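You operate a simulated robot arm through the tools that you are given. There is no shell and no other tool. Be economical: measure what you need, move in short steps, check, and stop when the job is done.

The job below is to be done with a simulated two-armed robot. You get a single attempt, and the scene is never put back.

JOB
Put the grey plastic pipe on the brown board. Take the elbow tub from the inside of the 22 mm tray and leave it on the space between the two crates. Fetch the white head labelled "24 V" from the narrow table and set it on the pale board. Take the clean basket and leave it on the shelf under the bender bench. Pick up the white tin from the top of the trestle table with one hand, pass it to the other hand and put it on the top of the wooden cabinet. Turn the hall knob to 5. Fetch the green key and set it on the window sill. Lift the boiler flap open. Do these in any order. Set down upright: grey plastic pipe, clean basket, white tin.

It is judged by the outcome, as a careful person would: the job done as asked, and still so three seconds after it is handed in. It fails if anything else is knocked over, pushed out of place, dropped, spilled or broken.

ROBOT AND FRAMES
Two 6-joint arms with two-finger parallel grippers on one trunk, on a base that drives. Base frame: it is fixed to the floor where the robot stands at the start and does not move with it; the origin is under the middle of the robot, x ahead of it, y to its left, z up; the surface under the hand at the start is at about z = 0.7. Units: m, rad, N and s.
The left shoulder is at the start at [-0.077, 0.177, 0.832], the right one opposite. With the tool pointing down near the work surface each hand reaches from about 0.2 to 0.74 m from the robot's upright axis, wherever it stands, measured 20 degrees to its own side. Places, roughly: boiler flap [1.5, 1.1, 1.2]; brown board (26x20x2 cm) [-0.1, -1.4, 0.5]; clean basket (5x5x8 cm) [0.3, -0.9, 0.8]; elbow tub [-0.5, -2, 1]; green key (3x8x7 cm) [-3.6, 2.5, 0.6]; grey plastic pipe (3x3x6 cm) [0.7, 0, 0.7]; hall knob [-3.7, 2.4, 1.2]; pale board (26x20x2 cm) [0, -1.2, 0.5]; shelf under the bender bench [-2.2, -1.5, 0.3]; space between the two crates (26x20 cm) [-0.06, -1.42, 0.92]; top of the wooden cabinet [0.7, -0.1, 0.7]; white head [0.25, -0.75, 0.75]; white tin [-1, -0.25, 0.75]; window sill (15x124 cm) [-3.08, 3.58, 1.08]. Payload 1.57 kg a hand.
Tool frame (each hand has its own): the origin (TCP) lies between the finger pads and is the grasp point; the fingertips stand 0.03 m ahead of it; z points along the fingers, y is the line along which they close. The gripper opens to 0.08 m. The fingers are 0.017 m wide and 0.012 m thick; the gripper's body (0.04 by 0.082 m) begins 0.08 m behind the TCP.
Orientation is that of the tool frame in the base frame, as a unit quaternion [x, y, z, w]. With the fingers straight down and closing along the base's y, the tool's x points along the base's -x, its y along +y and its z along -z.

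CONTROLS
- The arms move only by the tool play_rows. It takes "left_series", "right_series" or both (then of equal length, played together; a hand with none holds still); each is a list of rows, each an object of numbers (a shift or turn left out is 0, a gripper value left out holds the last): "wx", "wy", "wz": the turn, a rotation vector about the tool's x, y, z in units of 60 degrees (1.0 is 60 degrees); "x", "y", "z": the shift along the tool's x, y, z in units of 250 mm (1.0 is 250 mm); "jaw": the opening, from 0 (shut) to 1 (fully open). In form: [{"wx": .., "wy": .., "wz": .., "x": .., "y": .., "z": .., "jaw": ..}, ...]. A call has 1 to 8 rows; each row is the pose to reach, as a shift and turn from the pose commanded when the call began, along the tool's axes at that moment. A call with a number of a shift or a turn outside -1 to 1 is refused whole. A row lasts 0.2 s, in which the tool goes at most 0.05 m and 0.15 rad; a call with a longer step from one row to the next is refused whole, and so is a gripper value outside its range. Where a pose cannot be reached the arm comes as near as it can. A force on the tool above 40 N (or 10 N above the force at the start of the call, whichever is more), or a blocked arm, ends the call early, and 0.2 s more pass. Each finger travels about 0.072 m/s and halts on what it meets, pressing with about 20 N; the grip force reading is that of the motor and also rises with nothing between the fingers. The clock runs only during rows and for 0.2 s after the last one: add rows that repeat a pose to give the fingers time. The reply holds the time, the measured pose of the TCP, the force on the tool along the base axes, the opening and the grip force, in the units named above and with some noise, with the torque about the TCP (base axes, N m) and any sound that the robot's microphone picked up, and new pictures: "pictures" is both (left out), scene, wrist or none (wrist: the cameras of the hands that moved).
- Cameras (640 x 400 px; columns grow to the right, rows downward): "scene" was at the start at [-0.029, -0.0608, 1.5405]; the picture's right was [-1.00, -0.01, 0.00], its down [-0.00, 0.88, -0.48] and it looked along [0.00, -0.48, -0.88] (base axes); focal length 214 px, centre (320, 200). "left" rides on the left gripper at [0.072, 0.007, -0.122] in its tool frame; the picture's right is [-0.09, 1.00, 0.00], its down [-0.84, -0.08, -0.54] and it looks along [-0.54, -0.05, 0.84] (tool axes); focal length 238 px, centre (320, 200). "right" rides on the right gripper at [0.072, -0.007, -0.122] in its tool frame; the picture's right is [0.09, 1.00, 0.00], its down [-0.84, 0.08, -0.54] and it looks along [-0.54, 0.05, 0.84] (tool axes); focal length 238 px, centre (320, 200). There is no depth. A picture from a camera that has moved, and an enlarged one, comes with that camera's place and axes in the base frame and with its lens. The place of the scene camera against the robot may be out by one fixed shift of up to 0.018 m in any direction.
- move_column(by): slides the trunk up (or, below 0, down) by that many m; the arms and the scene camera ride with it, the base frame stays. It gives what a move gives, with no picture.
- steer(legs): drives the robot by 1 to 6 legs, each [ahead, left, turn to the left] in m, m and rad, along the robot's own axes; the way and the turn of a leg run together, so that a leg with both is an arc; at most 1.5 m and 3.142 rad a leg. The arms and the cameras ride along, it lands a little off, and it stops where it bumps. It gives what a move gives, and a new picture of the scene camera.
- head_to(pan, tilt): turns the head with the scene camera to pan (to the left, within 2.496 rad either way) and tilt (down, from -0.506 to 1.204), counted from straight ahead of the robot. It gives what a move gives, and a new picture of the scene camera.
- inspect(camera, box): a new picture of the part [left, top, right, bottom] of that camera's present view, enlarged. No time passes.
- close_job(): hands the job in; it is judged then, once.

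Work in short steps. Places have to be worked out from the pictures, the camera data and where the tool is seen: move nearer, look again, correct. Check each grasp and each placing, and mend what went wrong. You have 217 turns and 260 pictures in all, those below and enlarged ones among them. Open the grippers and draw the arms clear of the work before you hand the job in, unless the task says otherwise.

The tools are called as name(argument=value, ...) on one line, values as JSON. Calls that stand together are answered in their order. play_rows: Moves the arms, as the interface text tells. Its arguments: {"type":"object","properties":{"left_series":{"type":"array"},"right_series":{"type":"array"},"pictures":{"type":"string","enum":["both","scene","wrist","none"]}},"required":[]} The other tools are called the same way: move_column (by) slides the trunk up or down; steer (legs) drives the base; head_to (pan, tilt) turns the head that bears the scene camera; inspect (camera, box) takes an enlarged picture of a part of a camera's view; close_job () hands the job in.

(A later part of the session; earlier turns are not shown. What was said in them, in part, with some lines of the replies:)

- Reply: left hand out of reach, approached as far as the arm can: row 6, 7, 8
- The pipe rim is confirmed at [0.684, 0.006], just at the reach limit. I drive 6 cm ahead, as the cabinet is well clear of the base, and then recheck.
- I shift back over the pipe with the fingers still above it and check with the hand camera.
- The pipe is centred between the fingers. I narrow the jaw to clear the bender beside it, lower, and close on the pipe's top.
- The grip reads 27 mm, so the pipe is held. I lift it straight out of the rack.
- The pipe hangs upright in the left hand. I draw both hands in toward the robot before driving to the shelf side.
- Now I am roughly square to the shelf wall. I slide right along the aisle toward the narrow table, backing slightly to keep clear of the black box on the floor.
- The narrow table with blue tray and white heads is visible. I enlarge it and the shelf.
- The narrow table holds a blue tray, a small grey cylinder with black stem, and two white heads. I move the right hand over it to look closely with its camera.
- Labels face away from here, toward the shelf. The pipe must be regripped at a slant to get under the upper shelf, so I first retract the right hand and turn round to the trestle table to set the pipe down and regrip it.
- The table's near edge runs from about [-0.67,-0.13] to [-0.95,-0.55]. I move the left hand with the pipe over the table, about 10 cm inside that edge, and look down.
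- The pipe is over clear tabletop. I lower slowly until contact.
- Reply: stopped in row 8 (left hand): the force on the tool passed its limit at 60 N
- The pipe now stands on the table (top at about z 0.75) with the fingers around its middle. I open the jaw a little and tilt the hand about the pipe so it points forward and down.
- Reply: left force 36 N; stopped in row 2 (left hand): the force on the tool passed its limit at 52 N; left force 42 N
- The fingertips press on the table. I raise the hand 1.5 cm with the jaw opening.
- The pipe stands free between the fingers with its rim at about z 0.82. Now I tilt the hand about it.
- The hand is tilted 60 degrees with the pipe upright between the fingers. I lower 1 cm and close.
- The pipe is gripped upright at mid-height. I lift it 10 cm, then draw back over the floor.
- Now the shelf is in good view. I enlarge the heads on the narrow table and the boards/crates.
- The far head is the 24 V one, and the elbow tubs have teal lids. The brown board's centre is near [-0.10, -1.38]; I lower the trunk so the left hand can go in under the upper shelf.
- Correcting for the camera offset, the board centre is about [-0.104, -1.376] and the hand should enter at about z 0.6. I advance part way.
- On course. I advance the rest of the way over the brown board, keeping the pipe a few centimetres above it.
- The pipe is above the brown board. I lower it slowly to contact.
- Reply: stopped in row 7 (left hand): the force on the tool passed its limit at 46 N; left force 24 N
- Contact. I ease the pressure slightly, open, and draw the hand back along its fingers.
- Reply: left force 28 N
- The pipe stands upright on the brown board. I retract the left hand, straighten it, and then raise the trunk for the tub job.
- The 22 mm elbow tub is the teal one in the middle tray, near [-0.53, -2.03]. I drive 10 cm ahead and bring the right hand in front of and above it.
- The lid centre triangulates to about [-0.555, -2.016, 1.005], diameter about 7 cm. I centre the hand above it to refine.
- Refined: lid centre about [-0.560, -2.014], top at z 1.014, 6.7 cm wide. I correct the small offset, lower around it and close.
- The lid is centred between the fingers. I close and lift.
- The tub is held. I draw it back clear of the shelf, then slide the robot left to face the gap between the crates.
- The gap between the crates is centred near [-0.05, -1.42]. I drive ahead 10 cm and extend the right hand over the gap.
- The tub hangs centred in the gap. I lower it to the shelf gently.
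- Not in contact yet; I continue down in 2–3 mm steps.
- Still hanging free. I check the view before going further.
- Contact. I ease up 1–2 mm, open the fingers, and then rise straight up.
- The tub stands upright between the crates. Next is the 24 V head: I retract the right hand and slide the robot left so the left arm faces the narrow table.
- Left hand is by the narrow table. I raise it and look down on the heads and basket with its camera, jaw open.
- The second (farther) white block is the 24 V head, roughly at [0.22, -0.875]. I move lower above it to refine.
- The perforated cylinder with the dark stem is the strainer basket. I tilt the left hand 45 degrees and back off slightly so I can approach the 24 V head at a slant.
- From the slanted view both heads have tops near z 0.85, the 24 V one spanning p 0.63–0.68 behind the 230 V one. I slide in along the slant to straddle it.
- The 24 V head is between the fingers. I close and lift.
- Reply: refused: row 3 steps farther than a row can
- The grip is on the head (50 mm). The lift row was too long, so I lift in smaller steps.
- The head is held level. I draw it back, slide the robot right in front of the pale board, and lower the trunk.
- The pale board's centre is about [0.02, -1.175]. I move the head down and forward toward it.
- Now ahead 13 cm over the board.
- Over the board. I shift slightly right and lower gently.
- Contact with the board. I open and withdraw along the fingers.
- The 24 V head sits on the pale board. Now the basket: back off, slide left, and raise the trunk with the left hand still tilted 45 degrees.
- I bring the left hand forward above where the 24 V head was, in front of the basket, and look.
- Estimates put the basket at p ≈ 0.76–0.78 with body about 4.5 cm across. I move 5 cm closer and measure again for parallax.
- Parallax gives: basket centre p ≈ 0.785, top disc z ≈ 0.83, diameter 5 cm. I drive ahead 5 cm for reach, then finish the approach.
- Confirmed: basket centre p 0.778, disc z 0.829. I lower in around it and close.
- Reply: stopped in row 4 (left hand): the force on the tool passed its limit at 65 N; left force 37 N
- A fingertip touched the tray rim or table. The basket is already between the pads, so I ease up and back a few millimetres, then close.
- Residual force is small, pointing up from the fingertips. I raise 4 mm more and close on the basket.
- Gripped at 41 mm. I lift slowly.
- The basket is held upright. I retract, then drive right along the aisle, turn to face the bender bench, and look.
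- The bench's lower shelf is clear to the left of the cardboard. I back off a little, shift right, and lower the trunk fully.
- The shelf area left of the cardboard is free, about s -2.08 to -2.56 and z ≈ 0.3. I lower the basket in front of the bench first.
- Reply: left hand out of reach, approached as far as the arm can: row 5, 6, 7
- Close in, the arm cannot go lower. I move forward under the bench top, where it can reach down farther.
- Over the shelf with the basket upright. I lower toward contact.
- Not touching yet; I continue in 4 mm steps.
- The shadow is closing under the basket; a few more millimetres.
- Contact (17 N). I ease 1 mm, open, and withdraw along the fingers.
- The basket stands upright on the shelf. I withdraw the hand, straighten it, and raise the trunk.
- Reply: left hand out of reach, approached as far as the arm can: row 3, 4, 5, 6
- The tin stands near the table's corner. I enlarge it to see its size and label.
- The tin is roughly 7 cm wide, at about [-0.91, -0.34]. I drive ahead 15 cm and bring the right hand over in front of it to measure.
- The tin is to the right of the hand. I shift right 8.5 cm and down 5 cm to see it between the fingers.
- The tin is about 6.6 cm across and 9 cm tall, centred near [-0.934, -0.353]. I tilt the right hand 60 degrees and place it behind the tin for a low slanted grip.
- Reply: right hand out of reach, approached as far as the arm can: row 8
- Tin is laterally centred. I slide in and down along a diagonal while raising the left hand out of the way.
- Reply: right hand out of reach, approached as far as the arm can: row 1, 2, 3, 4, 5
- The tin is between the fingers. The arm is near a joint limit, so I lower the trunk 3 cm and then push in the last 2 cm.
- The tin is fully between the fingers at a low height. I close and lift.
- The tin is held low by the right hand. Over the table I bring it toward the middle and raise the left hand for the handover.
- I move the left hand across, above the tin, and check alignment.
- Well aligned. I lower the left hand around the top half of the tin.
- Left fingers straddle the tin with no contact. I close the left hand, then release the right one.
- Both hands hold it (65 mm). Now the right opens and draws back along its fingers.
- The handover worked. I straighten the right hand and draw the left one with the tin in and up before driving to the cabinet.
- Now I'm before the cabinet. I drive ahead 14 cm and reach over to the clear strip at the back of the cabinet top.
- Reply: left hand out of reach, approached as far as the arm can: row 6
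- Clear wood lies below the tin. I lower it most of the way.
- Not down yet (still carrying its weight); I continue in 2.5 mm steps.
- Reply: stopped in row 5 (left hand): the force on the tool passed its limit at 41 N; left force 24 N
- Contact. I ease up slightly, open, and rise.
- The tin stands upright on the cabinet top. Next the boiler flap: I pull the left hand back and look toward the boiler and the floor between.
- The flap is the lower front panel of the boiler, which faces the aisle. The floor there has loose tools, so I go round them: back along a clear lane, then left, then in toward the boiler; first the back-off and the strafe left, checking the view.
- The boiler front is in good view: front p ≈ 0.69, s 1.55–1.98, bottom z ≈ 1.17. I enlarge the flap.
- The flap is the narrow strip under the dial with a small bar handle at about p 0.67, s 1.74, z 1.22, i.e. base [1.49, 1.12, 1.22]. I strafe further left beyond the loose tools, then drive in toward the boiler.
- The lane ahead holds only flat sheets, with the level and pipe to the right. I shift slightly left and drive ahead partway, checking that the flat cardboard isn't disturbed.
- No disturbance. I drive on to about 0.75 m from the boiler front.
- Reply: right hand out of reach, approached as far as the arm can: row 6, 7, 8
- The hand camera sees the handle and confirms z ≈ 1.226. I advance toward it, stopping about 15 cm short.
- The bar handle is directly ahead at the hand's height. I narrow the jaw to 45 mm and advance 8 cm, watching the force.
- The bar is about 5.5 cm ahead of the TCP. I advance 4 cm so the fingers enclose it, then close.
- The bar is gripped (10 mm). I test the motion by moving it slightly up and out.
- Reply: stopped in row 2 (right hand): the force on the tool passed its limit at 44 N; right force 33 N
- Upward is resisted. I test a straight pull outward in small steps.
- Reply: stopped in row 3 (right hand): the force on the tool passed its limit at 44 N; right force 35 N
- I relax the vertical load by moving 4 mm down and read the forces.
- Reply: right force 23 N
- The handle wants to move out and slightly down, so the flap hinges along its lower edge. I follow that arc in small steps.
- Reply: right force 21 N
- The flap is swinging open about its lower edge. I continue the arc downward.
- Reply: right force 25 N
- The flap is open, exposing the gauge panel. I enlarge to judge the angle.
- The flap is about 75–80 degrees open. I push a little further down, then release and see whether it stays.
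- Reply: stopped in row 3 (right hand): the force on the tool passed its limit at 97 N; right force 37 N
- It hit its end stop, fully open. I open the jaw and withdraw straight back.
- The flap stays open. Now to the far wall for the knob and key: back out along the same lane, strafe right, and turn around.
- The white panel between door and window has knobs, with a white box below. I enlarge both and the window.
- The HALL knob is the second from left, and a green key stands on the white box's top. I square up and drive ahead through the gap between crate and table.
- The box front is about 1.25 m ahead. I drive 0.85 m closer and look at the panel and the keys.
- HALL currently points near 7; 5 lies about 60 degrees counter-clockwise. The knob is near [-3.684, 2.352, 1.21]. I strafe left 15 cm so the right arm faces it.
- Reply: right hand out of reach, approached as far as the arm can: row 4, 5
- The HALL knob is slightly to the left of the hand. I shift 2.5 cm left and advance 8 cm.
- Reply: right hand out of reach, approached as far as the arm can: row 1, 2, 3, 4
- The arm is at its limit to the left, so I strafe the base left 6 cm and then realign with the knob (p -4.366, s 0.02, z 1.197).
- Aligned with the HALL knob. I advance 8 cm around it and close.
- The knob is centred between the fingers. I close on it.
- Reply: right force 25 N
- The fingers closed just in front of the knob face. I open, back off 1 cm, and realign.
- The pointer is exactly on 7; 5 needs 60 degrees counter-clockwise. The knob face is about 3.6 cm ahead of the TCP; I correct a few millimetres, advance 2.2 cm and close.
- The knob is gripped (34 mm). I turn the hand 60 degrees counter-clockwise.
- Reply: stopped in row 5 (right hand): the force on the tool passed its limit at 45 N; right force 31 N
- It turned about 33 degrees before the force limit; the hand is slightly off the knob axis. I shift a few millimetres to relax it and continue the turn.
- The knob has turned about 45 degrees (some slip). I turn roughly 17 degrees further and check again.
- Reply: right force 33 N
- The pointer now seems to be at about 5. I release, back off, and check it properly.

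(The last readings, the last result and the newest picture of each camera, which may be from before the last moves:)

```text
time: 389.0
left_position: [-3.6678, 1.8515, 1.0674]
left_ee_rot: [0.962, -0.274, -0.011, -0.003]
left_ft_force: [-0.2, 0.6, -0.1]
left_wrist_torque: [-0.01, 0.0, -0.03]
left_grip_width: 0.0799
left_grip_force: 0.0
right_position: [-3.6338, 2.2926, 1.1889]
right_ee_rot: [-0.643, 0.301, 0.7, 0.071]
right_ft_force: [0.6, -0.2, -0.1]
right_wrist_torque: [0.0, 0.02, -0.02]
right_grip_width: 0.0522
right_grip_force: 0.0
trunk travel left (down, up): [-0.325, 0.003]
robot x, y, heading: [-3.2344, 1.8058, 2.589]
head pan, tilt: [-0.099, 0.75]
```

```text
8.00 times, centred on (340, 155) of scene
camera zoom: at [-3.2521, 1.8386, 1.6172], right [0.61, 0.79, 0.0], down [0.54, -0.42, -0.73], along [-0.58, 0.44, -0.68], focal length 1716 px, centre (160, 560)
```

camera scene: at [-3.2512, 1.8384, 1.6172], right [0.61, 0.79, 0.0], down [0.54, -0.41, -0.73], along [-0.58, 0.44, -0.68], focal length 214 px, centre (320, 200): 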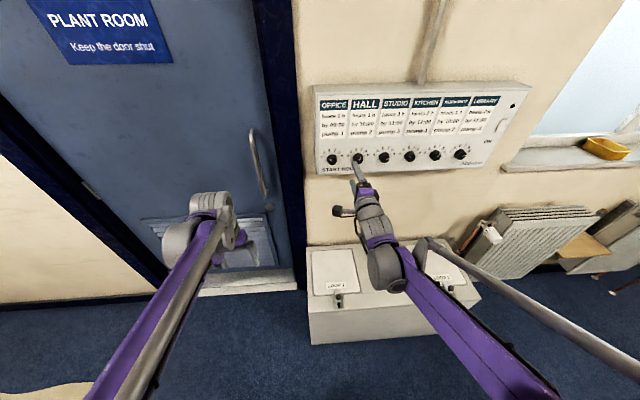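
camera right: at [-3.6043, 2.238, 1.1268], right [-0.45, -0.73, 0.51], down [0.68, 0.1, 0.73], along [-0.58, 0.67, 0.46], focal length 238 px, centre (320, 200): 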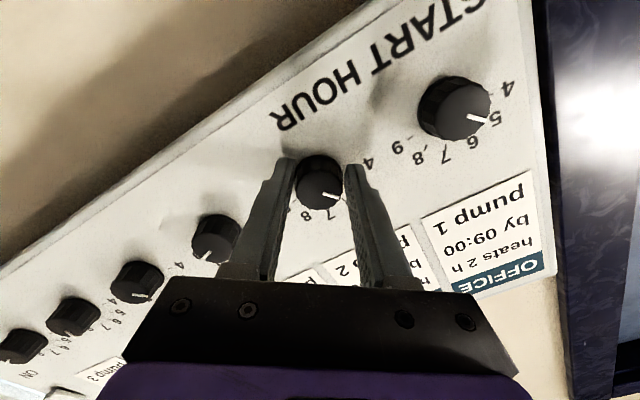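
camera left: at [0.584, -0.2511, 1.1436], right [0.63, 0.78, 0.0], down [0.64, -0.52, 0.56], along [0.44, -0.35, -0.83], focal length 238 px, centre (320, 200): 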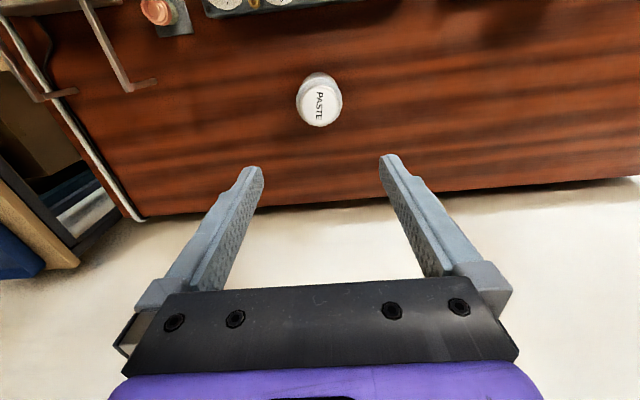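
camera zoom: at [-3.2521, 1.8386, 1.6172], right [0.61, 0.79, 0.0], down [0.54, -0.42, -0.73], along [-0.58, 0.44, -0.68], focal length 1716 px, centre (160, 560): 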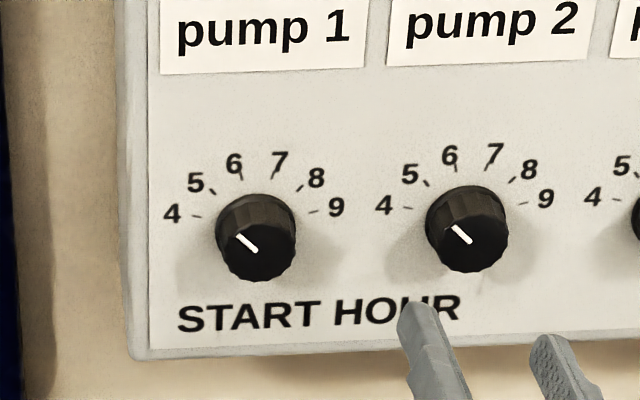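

The pointer reads 5 (about 42–45 degrees left of centre, matching the 5 tick). Next the green key near [-3.582, 2.449, 0.65]. I back the right hand off and turn it to point down.

play_rows(right_series=[{"z": -0.15}, {"z": -0.3}, {"z": -0.4, "wx": 0.021, "wy": 0.124, "wz": -0.021, "x": 0.08, "y": -0.03}, {"z": -0.45, "wx": 0.042, "wy": 0.248, "wz": -0.042, "x": 0.16, "y": -0.06}, {"z": -0.45, "wx": 0.063, "wy": 0.371, "wz": -0.063, "x": 0.24, "y": -0.09}, {"z": -0.45, "wx": 0.085, "wy": 0.495, "wz": -0.085, "x": 0.34, "y": -0.12}, {"z": -0.45, "wx": 0.106, "wy": 0.618, "wz": -0.106, "x": 0.44, "y": -0.15}, {"z": -0.45, "wx": 0.1275, "wy": 0.742, "wz": -0.1275, "x": 0.54, "y": -0.19}], pictures="none")

play_rows(right_series=[{"wx": 0.021, "wy": 0.124, "wz": -0.021}, {"wx": 0.042, "wy": 0.248, "wz": -0.042}, {"wx": 0.063, "wy": 0.371, "wz": -0.063}, {"wx": 0.085, "wy": 0.495, "wz": -0.085}, {"wx": 0.106, "wy": 0.618, "wz": -0.106}, {"wx": 0.1275, "wy": 0.742, "wz": -0.1275, "jaw": 1.0}], pictures="wrist")

```text
time: 390.8
left_position: [-3.6677, 1.8527, 1.0674]
left_ee_rot: [0.962, -0.273, -0.011, -0.002]
left_ft_force: [-0.7, 0.9, -0.3]
left_wrist_torque: [0.0, -0.04, -0.02]
left_grip_width: 0.08
left_grip_force: 0.1
right_position: [-3.5335, 2.2373, 1.0464]
right_ee_rot: [0.873, -0.306, -0.378, -0.038]
right_ft_force: [0.7, 0.9, -0.5]
right_wrist_torque: [0.01, -0.01, 0.03]
right_grip_width: 0.0524
right_grip_force: 0.0
trunk travel left (down, up): [-0.325, 0.003]
robot x, y, heading: [-3.2355, 1.808, 2.587]
head pan, tilt: [-0.099, 0.75]
```

```text
time: 392.2
left_position: [-3.6668, 1.8519, 1.0675]
left_ee_rot: [0.962, -0.274, -0.01, -0.003]
left_ft_force: [-0.9, -0.4, 0.5]
left_wrist_torque: [0.01, -0.03, 0.02]
left_grip_width: 0.08
left_grip_force: 0.1
right_position: [-3.5321, 2.236, 1.0465]
right_ee_rot: [0.964, -0.265, 0.006, 0.0]
right_ft_force: [-0.2, -0.5, 0.8]
right_wrist_torque: [0.02, -0.01, 0.01]
right_grip_width: 0.0802
right_grip_force: 0.1
trunk travel left (down, up): [-0.325, 0.003]
robot x, y, heading: [-3.2324, 1.8023, 2.585]
head pan, tilt: [-0.099, 0.75]
camera right: at [-3.4703, 2.2052, 1.1704], right [-0.43, -0.9, 0.0], down [-0.76, 0.36, 0.53], along [-0.48, 0.23, -0.85], focal length 238 px, centre (320, 200)
```

right: 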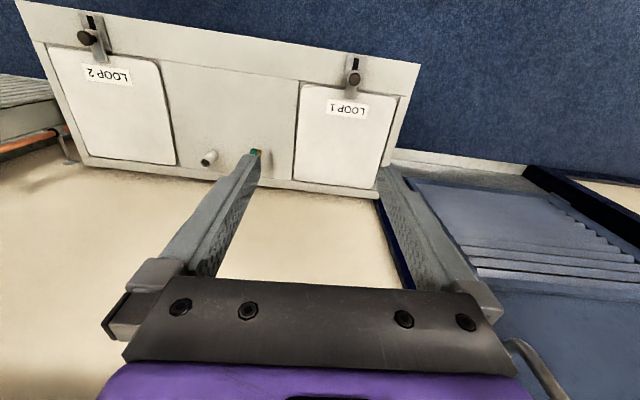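

The hand now points down. I strafe right 16 cm to line up with the key, lower the trunk 12 cm, and look.

steer(legs=[[0, -0.16, 0]])

move_column(by=-0.12)

play_rows(right_series=[{"x": -0.1, "z": 0.12}, {"x": -0.2, "z": 0.24}, {"x": -0.3, "z": 0.36}, {"x": -0.4, "z": 0.44}, {"x": -0.4, "z": 0.44}], pictures="wrist")

```text
time: 394.2
left_position: [-3.5822, 1.9884, 1.0686]
left_ee_rot: [0.961, -0.275, -0.011, -0.004]
left_ft_force: [0.3, 0.8, -0.4]
left_wrist_torque: [-0.05, 0.0, 0.0]
left_grip_width: 0.0801
left_grip_force: 0.0
right_position: [-3.45, 2.3713, 1.0469]
right_ee_rot: [0.964, -0.265, 0.003, -0.001]
right_ft_force: [-1.1, 0.7, -1.1]
right_wrist_torque: [0.03, -0.04, 0.02]
right_grip_width: 0.0799
right_grip_force: 0.1
trunk travel left (down, up): [-0.325, 0.003]
robot x, y, heading: [-3.1493, 1.9414, 2.588]
head pan, tilt: [-0.099, 0.75]
camera scene: at [-3.1669, 1.9739, 1.6172], right [0.61, 0.79, 0.0], down [0.54, -0.41, -0.73], along [-0.58, 0.45, -0.68], focal length 214 px, centre (320, 200)
```

scene: 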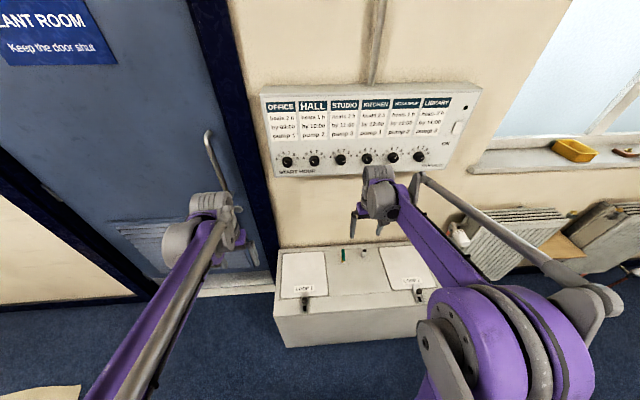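

```text
time: 395.7
left_position: [-3.5833, 1.9887, 0.9479]
left_ee_rot: [0.962, -0.274, -0.011, -0.002]
left_ft_force: [0.5, 0.3, 0.5]
left_wrist_torque: [-0.06, 0.02, -0.02]
left_grip_width: 0.0801
left_grip_force: 0.1
right_position: [-3.448, 2.3707, 0.9278]
right_ee_rot: [0.964, -0.266, 0.004, 0.0]
right_ft_force: [0.5, -1.0, -0.7]
right_wrist_torque: [-0.01, 0.02, -0.01]
right_grip_width: 0.0799
right_grip_force: 0.1
trunk travel left (down, up): [-0.205, 0.123]
robot x, y, heading: [-3.1459, 1.9425, 2.584]
head pan, tilt: [-0.099, 0.75]
```

```text
time: 396.9
left_position: [-3.5825, 1.9875, 0.9481]
left_ee_rot: [0.962, -0.274, -0.011, -0.003]
left_ft_force: [-0.6, -0.5, -0.2]
left_wrist_torque: [-0.02, 0.0, 0.01]
left_grip_width: 0.0799
left_grip_force: 0.2
right_position: [-3.5342, 2.4199, 0.817]
right_ee_rot: [0.964, -0.266, 0.004, -0.001]
right_ft_force: [0.9, -0.5, -0.3]
right_wrist_torque: [0.0, -0.02, -0.01]
right_grip_width: 0.08
right_grip_force: 0.1
trunk travel left (down, up): [-0.205, 0.123]
robot x, y, heading: [-3.1501, 1.9428, 2.589]
head pan, tilt: [-0.099, 0.75]
camera right: at [-3.4704, 2.3895, 0.9404], right [-0.43, -0.9, 0.0], down [-0.76, 0.36, 0.54], along [-0.48, 0.23, -0.84], focal length 238 px, centre (320, 200)
```

right: 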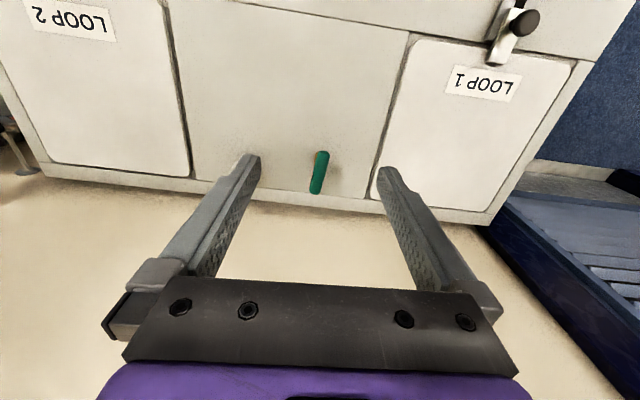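

The green key's handle is right ahead, centre about [-3.592, 2.45]. I move over it and lower to just above.

play_rows(right_series=[{"x": -0.1, "y": 0.01, "z": 0.05}, {"x": -0.2, "y": 0.02, "z": 0.12}, {"x": -0.26, "y": 0.02, "z": 0.24}, {"x": -0.26, "y": 0.02, "z": 0.36}, {"x": -0.26, "y": 0.02, "z": 0.42}], pictures="wrist")

```text
time: 398.1
left_position: [-3.5829, 1.9878, 0.9481]
left_ee_rot: [0.962, -0.274, -0.011, -0.002]
left_ft_force: [0.1, 0.9, -0.8]
left_wrist_torque: [-0.02, 0.03, 0.01]
left_grip_width: 0.0798
left_grip_force: 0.0
right_position: [-3.5929, 2.4505, 0.7107]
right_ee_rot: [0.964, -0.265, 0.005, -0.001]
right_ft_force: [0.3, 0.5, 0.8]
right_wrist_torque: [-0.02, -0.03, -0.03]
right_grip_width: 0.0799
right_grip_force: 0.0
trunk travel left (down, up): [-0.205, 0.123]
robot x, y, heading: [-3.1526, 1.9441, 2.585]
head pan, tilt: [-0.099, 0.75]
camera right: at [-3.5283, 2.4212, 0.8339], right [-0.43, -0.9, 0.0], down [-0.76, 0.36, 0.54], along [-0.48, 0.23, -0.84], focal length 238 px, centre (320, 200)
```

right: 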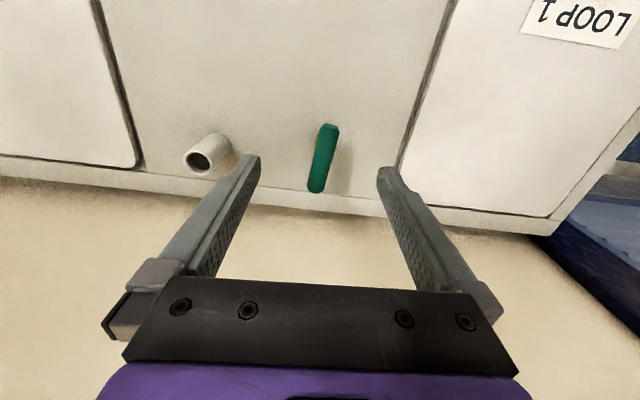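

Centred. I rotate the hand about 16 degrees to match the handle, lower 5.5 cm, and close.

play_rows(right_series=[{"wz": 0.13}, {"wz": 0.26, "z": 0.06}, {"wz": 0.26, "z": 0.14}, {"wz": 0.26, "z": 0.21}, {"wz": 0.26, "z": 0.21, "jaw": 0.3}, {"wz": 0.26, "z": 0.21, "jaw": 0}, {"wz": 0.26, "z": 0.21, "jaw": 0}, {"wz": 0.26, "z": 0.21, "jaw": 0}], pictures="wrist")

```text
time: 399.9
left_position: [-3.5822, 1.9871, 0.9489]
left_ee_rot: [0.962, -0.274, -0.011, -0.003]
left_ft_force: [0.8, 1.1, 0.0]
left_wrist_torque: [0.0, 0.01, -0.02]
left_grip_width: 0.08
left_grip_force: 0.0
right_position: [-3.5909, 2.4514, 0.6593]
right_ee_rot: [0.919, -0.394, 0.005, -0.002]
right_ft_force: [0.0, 0.2, 5.0]
right_wrist_torque: [0.0, 0.04, 0.03]
right_grip_width: 0.0
right_grip_force: 19.8
trunk travel left (down, up): [-0.205, 0.123]
robot x, y, heading: [-3.15, 1.9412, 2.582]
head pan, tilt: [-0.099, 0.75]
camera right: at [-3.539, 2.4049, 0.7824], right [-0.66, -0.75, 0.0], down [-0.64, 0.55, 0.54], along [-0.4, 0.36, -0.84], focal length 238 px, centre (320, 200)
```

right: 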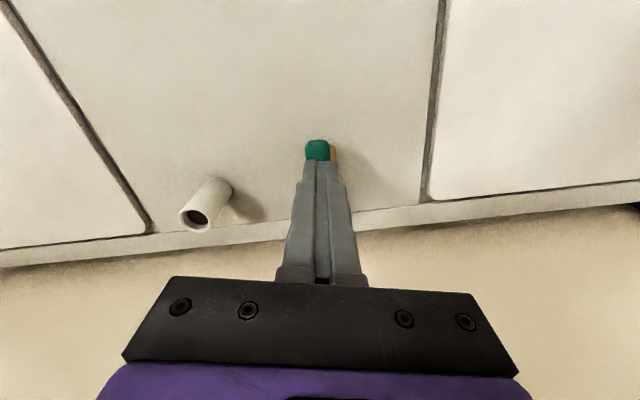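

The fingers closed just above the handle, so its top is at about z 0.63. I raise, open, shift 1.5 cm ahead, and go lower.

play_rows(right_series=[{"z": -0.12}, {"z": -0.16, "jaw": 0.6}, {"z": -0.16, "x": -0.06, "y": 0.015, "jaw": 0.8}, {"z": -0.16, "x": -0.06, "y": 0.015, "jaw": 0.8}], pictures="wrist")

```text
time: 400.9
left_position: [-3.5836, 1.9893, 0.9479]
left_ee_rot: [0.962, -0.274, -0.011, -0.003]
left_ft_force: [-0.9, -0.8, 0.3]
left_wrist_torque: [0.04, 0.01, -0.01]
left_grip_width: 0.0801
left_grip_force: 0.1
right_position: [-3.6054, 2.4595, 0.6989]
right_ee_rot: [0.919, -0.394, 0.004, -0.001]
right_ft_force: [-0.1, -0.3, 0.1]
right_wrist_torque: [-0.01, -0.01, 0.0]
right_grip_width: 0.0642
right_grip_force: 0.1
trunk travel left (down, up): [-0.205, 0.123]
robot x, y, heading: [-3.1539, 1.9439, 2.584]
head pan, tilt: [-0.099, 0.75]
camera right: at [-3.5522, 2.4129, 0.8211], right [-0.66, -0.75, 0.0], down [-0.64, 0.55, 0.54], along [-0.4, 0.36, -0.84], focal length 238 px, centre (320, 200)
```

right: 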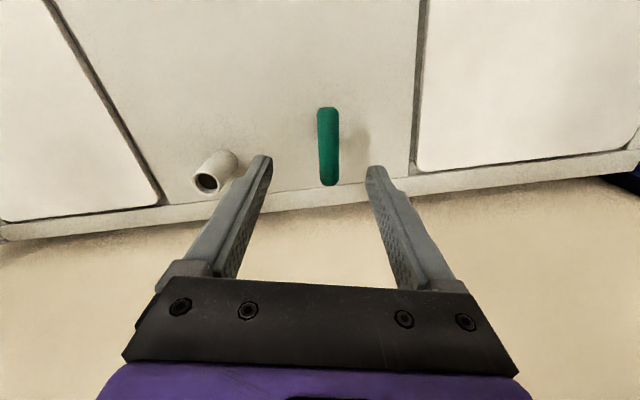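

Handle is vertical in view, 6 mm to the right. I correct, lower 6.7 cm, and close.

play_rows(right_series=[{"y": 0.024, "z": 0.08}, {"y": 0.024, "z": 0.16}, {"y": 0.024, "z": 0.22}, {"y": 0.024, "z": 0.268}, {"y": 0.024, "z": 0.268, "jaw": 0.3}, {"y": 0.024, "z": 0.268, "jaw": 0}, {"y": 0.024, "z": 0.268, "jaw": 0}, {"y": 0.024, "z": 0.268, "jaw": 0}], pictures="wrist")

```text
time: 402.7
left_position: [-3.5827, 1.9874, 0.9473]
left_ee_rot: [0.962, -0.274, -0.011, -0.003]
left_ft_force: [-0.6, 1.0, 0.6]
left_wrist_torque: [-0.03, 0.0, 0.01]
left_grip_width: 0.0798
left_grip_force: 0.0
right_position: [-3.6085, 2.4571, 0.6311]
right_ee_rot: [0.919, -0.394, 0.004, -0.001]
right_ft_force: [-0.6, -0.3, -0.4]
right_wrist_torque: [-0.01, 0.02, 0.06]
right_grip_width: 0.0209
right_grip_force: 20.5
trunk travel left (down, up): [-0.205, 0.123]
robot x, y, heading: [-3.1495, 1.9423, 2.586]
head pan, tilt: [-0.099, 0.75]
camera right: at [-3.5554, 2.4088, 0.7542], right [-0.66, -0.75, 0.0], down [-0.64, 0.55, 0.54], along [-0.4, 0.35, -0.84], focal length 238 px, centre (320, 200)
```

right: 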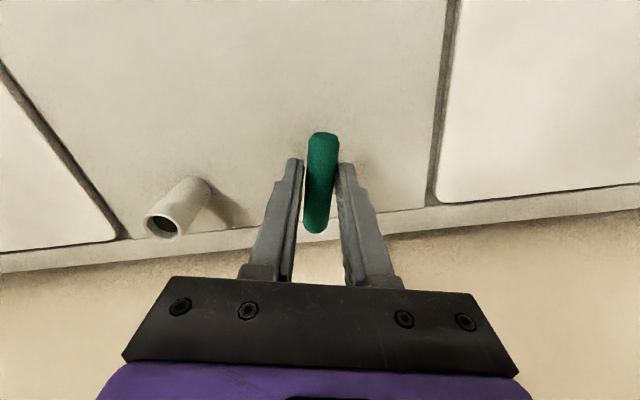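

The key's handle is gripped (21 mm). I lift it straight up.

play_rows(right_series=[{"z": -0.08}, {"z": -0.2}, {"z": -0.36}, {"z": -0.52}, {"z": -0.68}, {"z": -0.68}], pictures="wrist")

```text
time: 404.1
left_position: [-3.5827, 1.9889, 0.9468]
left_ee_rot: [0.962, -0.274, -0.012, -0.002]
left_ft_force: [0.4, 1.0, -0.3]
left_wrist_torque: [0.01, -0.04, 0.01]
left_grip_width: 0.0798
left_grip_force: 0.1
right_position: [-3.6096, 2.457, 0.7991]
right_ee_rot: [0.919, -0.394, 0.004, -0.001]
right_ft_force: [-0.5, 0.1, -1.3]
right_wrist_torque: [0.0, -0.02, 0.02]
right_grip_width: 0.0211
right_grip_force: 20.0
trunk travel left (down, up): [-0.205, 0.123]
robot x, y, heading: [-3.1513, 1.9444, 2.586]
head pan, tilt: [-0.099, 0.75]
camera right: at [-3.5572, 2.4093, 0.9228], right [-0.66, -0.75, 0.0], down [-0.64, 0.55, 0.54], along [-0.4, 0.35, -0.84], focal length 238 px, centre (320, 200)
```

right: 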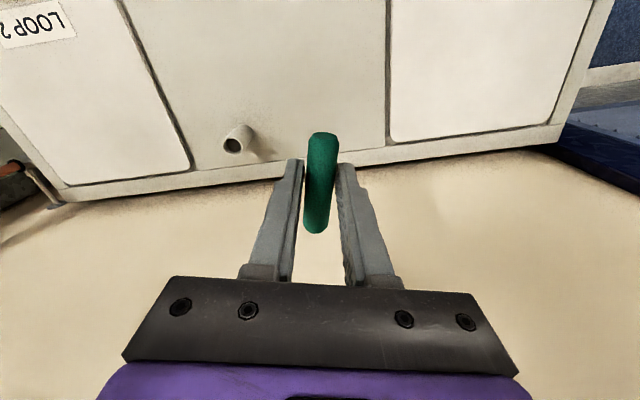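

The key is held. I draw back 12 cm, rise above sill height, and raise the trunk before strafing to the window.

play_rows(right_series=[{"x": 0.12, "y": -0.03}, {"x": 0.24, "y": -0.06}, {"x": 0.36, "y": -0.09}, {"x": 0.464, "y": -0.123, "z": -0.1}, {"x": 0.464, "y": -0.123, "z": -0.28}, {"x": 0.464, "y": -0.123, "z": -0.46}, {"x": 0.464, "y": -0.123, "z": -0.64}, {"x": 0.464, "y": -0.123, "z": -0.8}], pictures="none")

move_column(by=0.12)

steer(legs=[[0, -0.78, 0]])

head_to(pan=-0.3, tilt=0.6)

```text
time: 405.9
left_position: [-3.5824, 1.9876, 0.9487]
left_ee_rot: [0.962, -0.274, -0.012, -0.002]
left_ft_force: [-0.2, 0.4, 0.3]
left_wrist_torque: [0.0, 0.0, 0.0]
left_grip_width: 0.0798
left_grip_force: 0.1
right_position: [-3.5085, 2.395, 1.0025]
right_ee_rot: [0.919, -0.394, 0.004, -0.001]
right_ft_force: [-0.7, 0.3, -0.4]
right_wrist_torque: [0.0, 0.01, 0.03]
right_grip_width: 0.021
right_grip_force: 20.2
trunk travel left (down, up): [-0.205, 0.123]
robot x, y, heading: [-3.1517, 1.9413, 2.589]
head pan, tilt: [-0.099, 0.75]
```

```text
time: 407.4
left_position: [-3.5815, 1.9876, 1.0674]
left_ee_rot: [0.961, -0.275, -0.011, -0.002]
left_ft_force: [0.1, 1.2, 0.5]
left_wrist_torque: [0.05, -0.02, 0.03]
left_grip_width: 0.0798
left_grip_force: 0.0
right_position: [-3.5075, 2.3931, 1.1229]
right_ee_rot: [0.919, -0.393, 0.004, 0.0]
right_ft_force: [0.3, 0.9, -1.2]
right_wrist_torque: [-0.02, 0.02, -0.02]
right_grip_width: 0.0209
right_grip_force: 19.7
trunk travel left (down, up): [-0.325, 0.003]
robot x, y, heading: [-3.1516, 1.9403, 2.586]
head pan, tilt: [-0.099, 0.75]
```

```text
time: 414.6
left_position: [-3.1667, 2.6539, 1.0683]
left_ee_rot: [0.959, -0.284, -0.011, -0.002]
left_ft_force: [-0.5, 0.3, 0.2]
left_wrist_torque: [0.02, 0.01, -0.01]
left_grip_width: 0.0799
left_grip_force: 0.2
right_position: [-3.0838, 3.0571, 1.1224]
right_ee_rot: [0.915, -0.403, 0.005, 0.0]
right_ft_force: [0.2, -0.8, -1.0]
right_wrist_torque: [0.01, -0.01, -0.01]
right_grip_width: 0.021
right_grip_force: 20.0
trunk travel left (down, up): [-0.325, 0.003]
robot x, y, heading: [-2.7347, 2.5981, 2.571]
head pan, tilt: [-0.099, 0.75]
camera scene: at [-2.7503, 2.6318, 1.6172], right [0.62, 0.78, 0.0], down [0.53, -0.43, -0.73], along [-0.57, 0.46, -0.68], focal length 214 px, centre (320, 200)
```

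scene: 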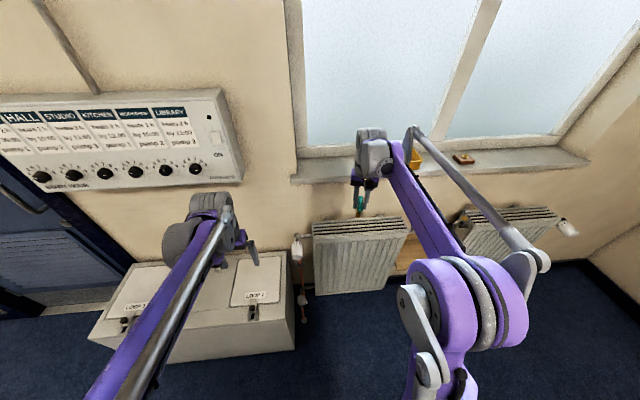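

```text
time: 415.4
left_position: [-3.1654, 2.6538, 1.0679]
left_ee_rot: [0.959, -0.284, -0.012, -0.002]
left_ft_force: [-0.3, 0.3, 1.5]
left_wrist_torque: [0.01, 0.0, 0.01]
left_grip_width: 0.08
left_grip_force: 0.1
right_position: [-3.0834, 3.057, 1.1226]
right_ee_rot: [0.915, -0.403, 0.005, -0.001]
right_ft_force: [0.3, 0.4, -0.7]
right_wrist_torque: [0.01, 0.01, -0.01]
right_grip_width: 0.021
right_grip_force: 20.1
trunk travel left (down, up): [-0.325, 0.003]
robot x, y, heading: [-2.7352, 2.6017, 2.565]
head pan, tilt: [-0.3, 0.6]
camera scene: at [-2.7422, 2.6479, 1.63], right [0.77, 0.64, 0.0], down [0.36, -0.43, -0.82], along [-0.53, 0.63, -0.57], focal length 214 px, centre (320, 200)
```

scene: 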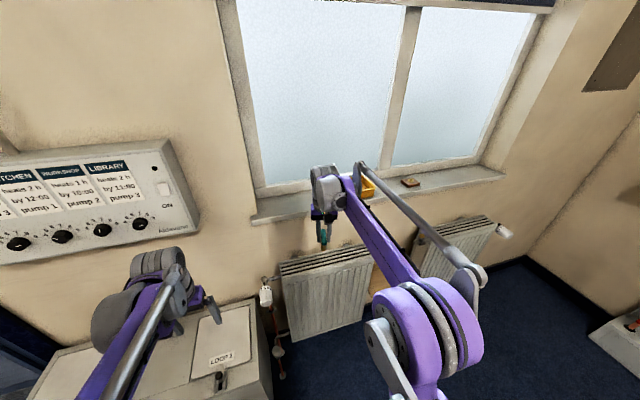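

I raise the hand above the sill, strafe right 20 cm (clear of the white box), then drive ahead 18 cm.

play_rows(right_series=[{"z": -0.16}, {"z": -0.32}, {"z": -0.48}, {"z": -0.6}, {"z": -0.6}], pictures="none")

steer(legs=[[0, -0.2, 0.01], [0.18, 0, 0]])

inspect(camera="right", box=[0, 0, 640, 400])

```text
time: 416.6
left_position: [-3.1655, 2.6533, 1.0686]
left_ee_rot: [0.959, -0.283, -0.012, -0.003]
left_ft_force: [-0.5, 0.4, 0.1]
left_wrist_torque: [0.01, 0.04, 0.01]
left_grip_width: 0.0804
left_grip_force: 0.1
right_position: [-3.0859, 3.0552, 1.273]
right_ee_rot: [0.915, -0.403, 0.004, 0.0]
right_ft_force: [0.2, -0.2, -1.0]
right_wrist_torque: [0.04, 0.02, 0.02]
right_grip_width: 0.0211
right_grip_force: 20.0
trunk travel left (down, up): [-0.325, 0.003]
robot x, y, heading: [-2.7342, 2.5992, 2.567]
head pan, tilt: [-0.3, 0.6]
```

```text
time: 420.0
left_position: [-3.2091, 2.9106, 1.0681]
left_ee_rot: [0.961, -0.277, -0.01, -0.002]
left_ft_force: [-0.7, 0.8, -0.4]
left_wrist_torque: [0.03, -0.02, 0.01]
left_grip_width: 0.08
left_grip_force: 0.0
right_position: [-3.1331, 3.3138, 1.2723]
right_ee_rot: [0.918, -0.397, 0.004, 0.0]
right_ft_force: [0.2, -0.4, -0.2]
right_wrist_torque: [0.0, 0.07, -0.05]
right_grip_width: 0.021
right_grip_force: 20.0
trunk travel left (down, up): [-0.325, 0.003]
robot x, y, heading: [-2.7787, 2.863, 2.577]
head pan, tilt: [-0.3, 0.6]
camera scene: at [-2.7857, 2.9092, 1.6298], right [0.76, 0.65, 0.0], down [0.37, -0.43, -0.83], along [-0.54, 0.63, -0.56], focal length 214 px, centre (320, 200)
```

scene: 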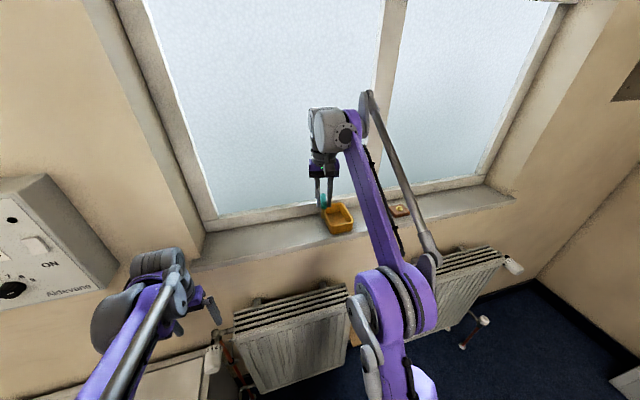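

```text
1.00 times, centred on (320, 200) of right (not enlarged: the box is as wide or as high as the picture)
camera zoom: at [-3.0801, 3.2663, 1.395], right [-0.66, -0.75, 0.0], down [-0.63, 0.56, 0.54], along [-0.4, 0.36, -0.84], focal length 238 px, centre (320, 200)
```

zoom: 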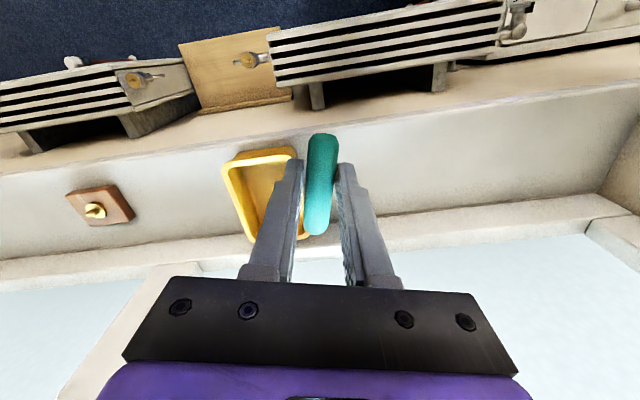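

The key is over the sill's front edge next to the yellow tray. I move left 12 cm to clear sill and 9 cm further in, lowering a little.

play_rows(right_series=[{"y": 0.14, "z": 0.03}, {"y": 0.28, "z": 0.06}, {"y": 0.42, "x": -0.04, "z": 0.1}, {"y": 0.553, "x": -0.1, "z": 0.15}, {"y": 0.553, "x": -0.214, "z": 0.2}, {"y": 0.553, "x": -0.214, "z": 0.24}, {"y": 0.553, "x": -0.214, "z": 0.24}], pictures="both")

```text
time: 421.6
left_position: [-3.21, 2.9103, 1.0686]
left_ee_rot: [0.961, -0.278, -0.011, -0.002]
left_ft_force: [-0.3, 0.9, -0.5]
left_wrist_torque: [0.03, 0.01, -0.01]
left_grip_width: 0.0798
left_grip_force: 0.1
right_position: [-3.2525, 3.2521, 1.1973]
right_ee_rot: [0.917, -0.398, 0.005, 0.0]
right_ft_force: [0.5, 0.7, -1.4]
right_wrist_torque: [0.01, 0.03, -0.02]
right_grip_width: 0.021
right_grip_force: 20.1
right hand out of reach, approached as far as the arm can: row 4, 5, 6, 7
trunk travel left (down, up): [-0.325, 0.003]
robot x, y, heading: [-2.7771, 2.8644, 2.58]
head pan, tilt: [-0.3, 0.6]
camera scene: at [-2.7862, 2.9096, 1.6301], right [0.76, 0.65, 0.0], down [0.37, -0.43, -0.83], along [-0.54, 0.63, -0.56], focal length 214 px, centre (320, 200)
camera right: at [-3.1993, 3.2043, 1.3206], right [-0.66, -0.75, 0.0], down [-0.63, 0.56, 0.54], along [-0.4, 0.36, -0.84], focal length 238 px, centre (320, 200)
```

scene: 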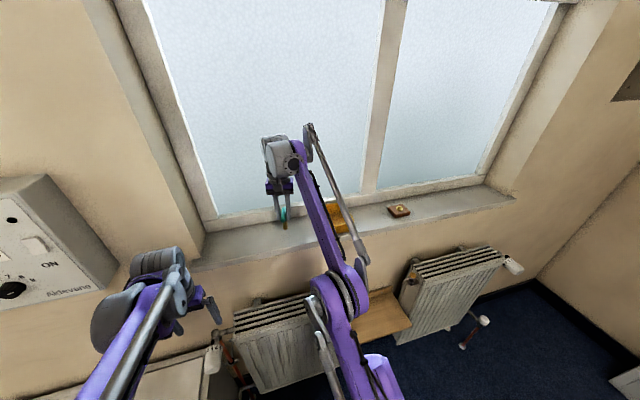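
right: 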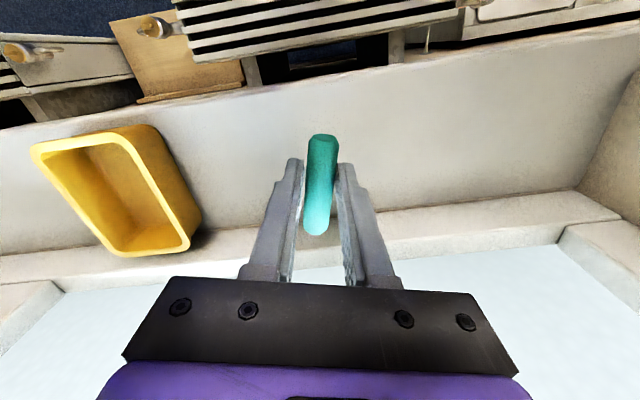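

Key is over the sill, a bit toward the front. I drive 3 cm ahead and then lower toward contact.

steer(legs=[[0.03, 0, 0]])

play_rows(right_series=[{"z": 0.04}, {"z": 0.08}, {"z": 0.1}, {"z": 0.115}, {"z": 0.13}, {"z": 0.145}, {"z": 0.16}, {"z": 0.175}], pictures="wrist")

```text
time: 422.5
left_position: [-3.2316, 2.9257, 1.0683]
left_ee_rot: [0.96, -0.279, -0.012, -0.003]
left_ft_force: [0.2, 0.0, -0.5]
left_wrist_torque: [0.01, -0.01, -0.03]
left_grip_width: 0.0804
left_grip_force: 0.1
right_position: [-3.2721, 3.2646, 1.1987]
right_ee_rot: [0.917, -0.398, 0.003, -0.001]
right_ft_force: [0.0, -0.1, -1.3]
right_wrist_torque: [0.03, 0.04, -0.01]
right_grip_width: 0.0209
right_grip_force: 20.3
trunk travel left (down, up): [-0.325, 0.003]
robot x, y, heading: [-2.8018, 2.8794, 2.578]
head pan, tilt: [-0.3, 0.6]
camera scene: at [-2.8073, 2.9228, 1.6297], right [0.76, 0.65, 0.0], down [0.36, -0.43, -0.83], along [-0.54, 0.63, -0.56], focal length 214 px, centre (320, 200)
```

scene: 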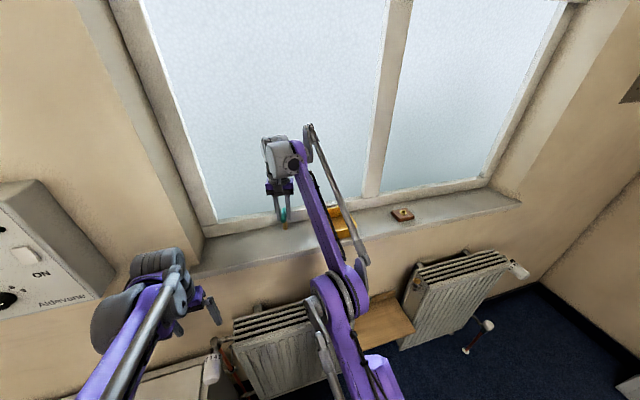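

```text
time: 424.3
left_position: [-3.2341, 2.9258, 1.0683]
left_ee_rot: [0.96, -0.279, -0.011, -0.002]
left_ft_force: [-0.1, -0.3, 0.0]
left_wrist_torque: [0.04, 0.01, 0.0]
left_grip_width: 0.0802
left_grip_force: 0.0
right_position: [-3.2751, 3.2667, 1.1523]
right_ee_rot: [0.917, -0.398, 0.005, -0.001]
right_ft_force: [0.3, 0.5, -0.8]
right_wrist_torque: [-0.02, 0.02, 0.01]
right_grip_width: 0.0209
right_grip_force: 20.3
trunk travel left (down, up): [-0.325, 0.003]
robot x, y, heading: [-2.8003, 2.8765, 2.576]
head pan, tilt: [-0.3, 0.6]
camera right: at [-3.2235, 3.2191, 1.2761], right [-0.66, -0.75, 0.0], down [-0.63, 0.56, 0.54], along [-0.4, 0.36, -0.84], focal length 238 px, centre (320, 200)
```

right: 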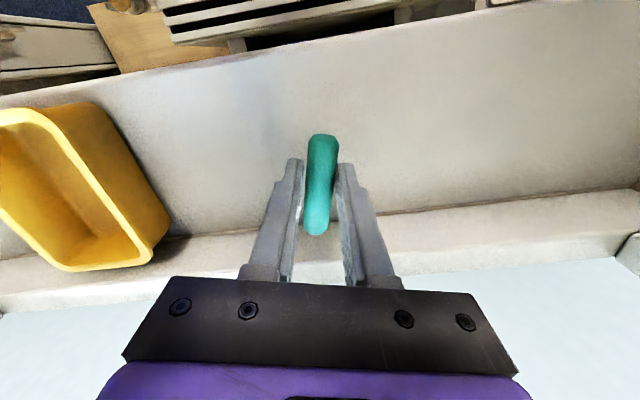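

Still free. I continue lowering in small steps.

play_rows(right_series=[{"z": 0.012}, {"z": 0.024}, {"z": 0.036}, {"z": 0.048}, {"z": 0.06}, {"z": 0.07}], pictures="none")

```text
time: 425.7
left_position: [-3.2335, 2.9252, 1.0681]
left_ee_rot: [0.96, -0.279, -0.012, -0.003]
left_ft_force: [-0.1, 0.0, 0.1]
left_wrist_torque: [0.0, -0.07, 0.03]
left_grip_width: 0.08
left_grip_force: 0.0
right_position: [-3.2746, 3.2654, 1.1366]
right_ee_rot: [0.917, -0.398, 0.003, -0.002]
right_ft_force: [-1.1, -1.4, 18.0]
right_wrist_torque: [-0.02, -0.01, 0.01]
right_grip_width: 0.0216
right_grip_force: 19.7
trunk travel left (down, up): [-0.325, 0.003]
robot x, y, heading: [-2.8003, 2.8787, 2.577]
head pan, tilt: [-0.3, 0.6]
```

Contact. I ease up, open gently, and rise.

play_rows(right_series=[{"z": -0.006}, {"z": -0.006, "jaw": 0.3}, {"z": -0.006, "jaw": 0.5}, {"z": -0.006, "jaw": 0.7}, {"z": -0.006, "jaw": 0.7}], pictures="wrist")

play_rows(right_series=[{"z": -0.08}, {"z": -0.16}, {"z": -0.28}, {"z": -0.4}, {"z": -0.5}, {"z": -0.5}], pictures="wrist")

```text
time: 426.9
left_position: [-3.2345, 2.9262, 1.0689]
left_ee_rot: [0.96, -0.279, -0.011, -0.002]
left_ft_force: [0.8, -0.3, -0.4]
left_wrist_torque: [0.01, 0.02, -0.03]
left_grip_width: 0.0801
left_grip_force: 0.0
right_position: [-3.2739, 3.266, 1.1368]
right_ee_rot: [0.918, -0.398, 0.003, -0.001]
right_ft_force: [0.2, -0.8, 0.3]
right_wrist_torque: [-0.03, -0.02, 0.04]
right_grip_width: 0.056
right_grip_force: 0.0
trunk travel left (down, up): [-0.325, 0.003]
robot x, y, heading: [-2.8008, 2.8775, 2.58]
head pan, tilt: [-0.3, 0.6]
camera right: at [-3.2225, 3.219, 1.2605], right [-0.66, -0.75, 0.0], down [-0.63, 0.56, 0.54], along [-0.4, 0.36, -0.84], focal length 238 px, centre (320, 200)
```

right: 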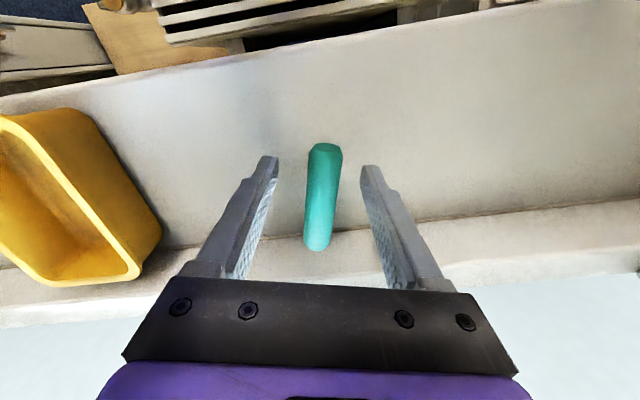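

```text
time: 428.3
left_position: [-3.2343, 2.9252, 1.0665]
left_ee_rot: [0.96, -0.279, -0.012, -0.002]
left_ft_force: [0.4, -0.5, -0.3]
left_wrist_torque: [-0.01, -0.02, 0.0]
left_grip_width: 0.08
left_grip_force: 0.1
right_position: [-3.2526, 3.2576, 1.2312]
right_ee_rot: [0.917, -0.398, 0.004, 0.0]
right_ft_force: [-0.3, 0.5, -1.1]
right_wrist_torque: [0.0, -0.03, 0.0]
right_grip_width: 0.0559
right_grip_force: 0.2
right hand out of reach, approached as far as the arm can: row 3, 4, 5, 6
trunk travel left (down, up): [-0.325, 0.003]
robot x, y, heading: [-2.7997, 2.8753, 2.577]
head pan, tilt: [-0.3, 0.6]
camera right: at [-3.1997, 3.2096, 1.3533], right [-0.66, -0.75, 0.0], down [-0.63, 0.56, 0.54], along [-0.4, 0.36, -0.84], focal length 238 px, centre (320, 200)
```

right: 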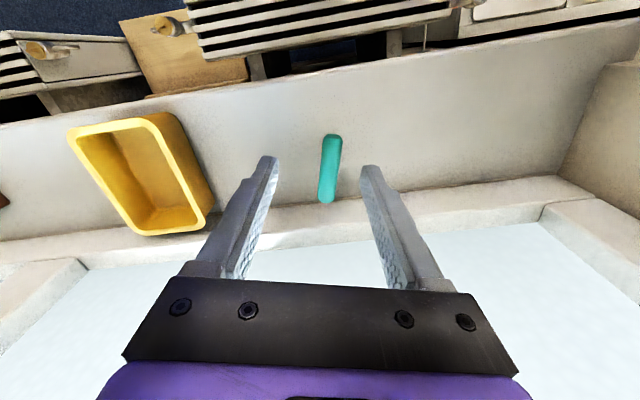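

The key stands on the sill. I draw the right hand back clear, back the robot off, and take a last look at the key and the HALL knob.

play_rows(right_series=[{"x": 0.15, "y": -0.04}, {"x": 0.3, "y": -0.08}, {"x": 0.45, "y": -0.12}, {"x": 0.6, "y": -0.16}, {"x": 0.75, "y": -0.2}], pictures="none")

steer(legs=[[-0.25, 0, 0], [0, 0.8, 0]])

inspect(camera="scene", box=[430, 60, 640, 220])

head_to(pan=0.0, tilt=0.4)

```text
time: 429.5
left_position: [-3.234, 2.9267, 1.0675]
left_ee_rot: [0.96, -0.28, -0.011, -0.003]
left_ft_force: [0.0, -0.7, -0.3]
left_wrist_torque: [-0.01, 0.02, 0.03]
left_grip_width: 0.0801
left_grip_force: 0.2
right_position: [-3.1944, 3.1962, 1.2993]
right_ee_rot: [0.917, -0.398, 0.005, -0.001]
right_ft_force: [-0.6, -0.1, 0.5]
right_wrist_torque: [0.07, 0.0, 0.0]
right_grip_width: 0.0559
right_grip_force: 0.1
right hand out of reach, approached as far as the arm can: row 1, 2, 3, 4, 5
trunk travel left (down, up): [-0.325, 0.003]
robot x, y, heading: [-2.7989, 2.8771, 2.58]
head pan, tilt: [-0.3, 0.6]
```

```text
time: 438.3
left_position: [-3.4404, 2.1162, 1.0679]
left_ee_rot: [0.961, -0.275, -0.011, -0.003]
left_ft_force: [-0.7, -0.4, 0.3]
left_wrist_torque: [-0.02, -0.01, 0.02]
left_grip_width: 0.0799
left_grip_force: 0.1
right_position: [-3.4017, 2.3866, 1.2991]
right_ee_rot: [0.919, -0.394, 0.005, -0.001]
right_ft_force: [0.5, -0.5, 0.7]
right_wrist_torque: [0.02, 0.01, -0.01]
right_grip_width: 0.056
right_grip_force: 0.2
trunk travel left (down, up): [-0.325, 0.003]
robot x, y, heading: [-3.0087, 2.07, 2.59]
head pan, tilt: [-0.3, 0.6]
camera scene: at [-3.0169, 2.1185, 1.6301], right [0.76, 0.66, 0.0], down [0.37, -0.43, -0.83], along [-0.54, 0.62, -0.56], focal length 214 px, centre (320, 200)
```

scene: 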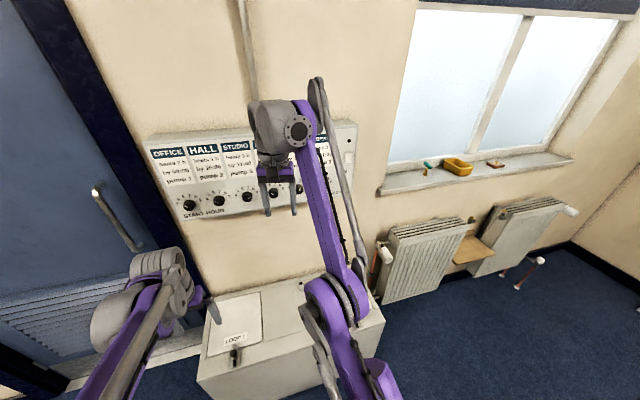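

```text
2.50 times, centred on (535, 140) of scene
camera zoom: at [-3.0169, 2.1185, 1.6301], right [0.76, 0.66, 0.0], down [0.37, -0.43, -0.83], along [-0.54, 0.62, -0.56], focal length 536 px, centre (-218, 350)
```

zoom: 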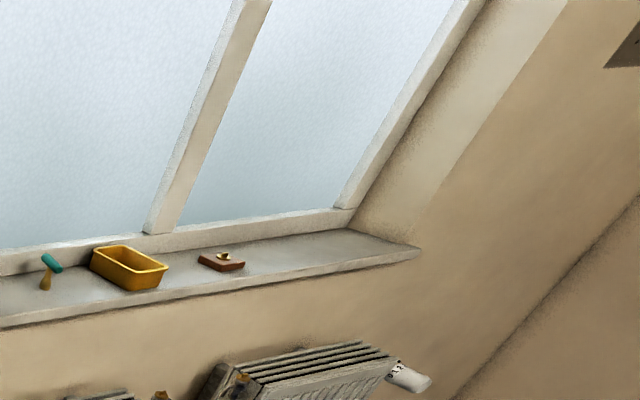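

```text
time: 439.1
left_position: [-3.4403, 2.117, 1.0682]
left_ee_rot: [0.961, -0.275, -0.011, -0.002]
left_ft_force: [-0.2, 0.0, -0.4]
left_wrist_torque: [0.03, -0.02, 0.0]
left_grip_width: 0.0801
left_grip_force: 0.0
right_position: [-3.4024, 2.3881, 1.2997]
right_ee_rot: [0.919, -0.394, 0.004, -0.002]
right_ft_force: [0.8, 0.2, -1.0]
right_wrist_torque: [0.01, 0.0, -0.02]
right_grip_width: 0.056
right_grip_force: 0.0
trunk travel left (down, up): [-0.325, 0.003]
robot x, y, heading: [-3.0058, 2.068, 2.584]
head pan, tilt: [0.0, 0.4]
camera scene: at [-3.0377, 2.1006, 1.6483], right [0.53, 0.85, 0.0], down [0.33, -0.21, -0.92], along [-0.78, 0.49, -0.39], focal length 214 px, centre (320, 200)
```

scene: 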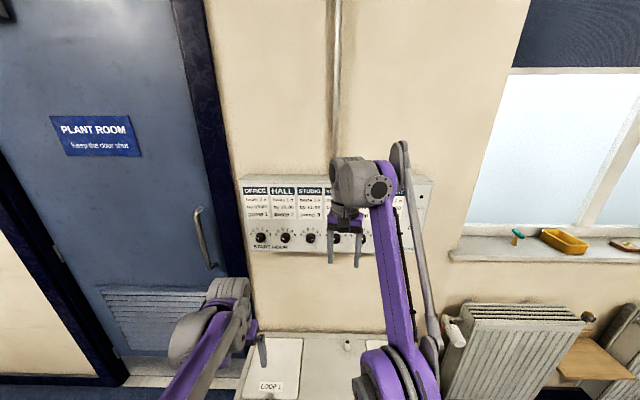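

inspect(camera="scene", box=[235, 175, 325, 255])

```text
5.00 times, centred on (280, 215) of scene
camera zoom: at [-3.0377, 2.1006, 1.6483], right [0.53, 0.85, 0.0], down [0.33, -0.21, -0.92], along [-0.78, 0.49, -0.39], focal length 1072 px, centre (520, 125)
```

zoom: 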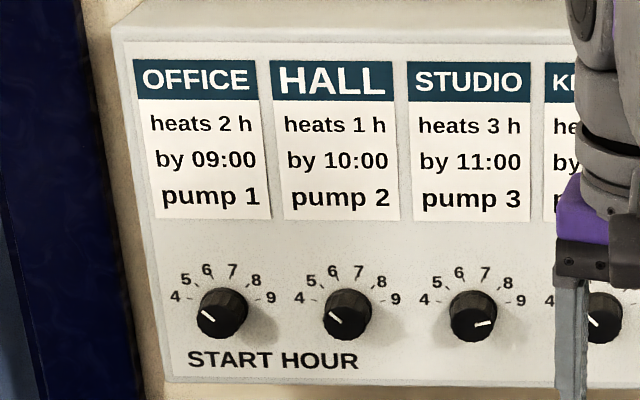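

HALL points at 5 and the key stands on the sill. All eight items are placed, both grippers are open and the arms are clear, so I hand the job in.

close_job()

```text
The job is handed in.
```

I did all eight parts and handed the job in. I checked each one in the camera pictures after placing it, and saw nothing knocked over or dropped.

- **Grey plastic pipe:** it stands upright on the brown board. The board slid by roughly 1 cm when I pressed the pipe down.
- **22 mm elbow tub:** it stands on the shelf between the two crates.
- **24 V head:** it sits on the pale board.
- **Clean basket:** it stands upright on the shelf under the bender bench.
- **White tin:** I picked it up with the right hand, passed it to the left, and set it upright on the wooden cabinet.
- **Hall knob:** it reads about 5; the pointer was within a few degrees of the mark by my measurement.
- **Green key:** it stands on the window sill.
- **Boiler flap:** it is fully open and stayed open after I let go. It hinges along its lower edge, so it opened outward and down rather than lifting up.
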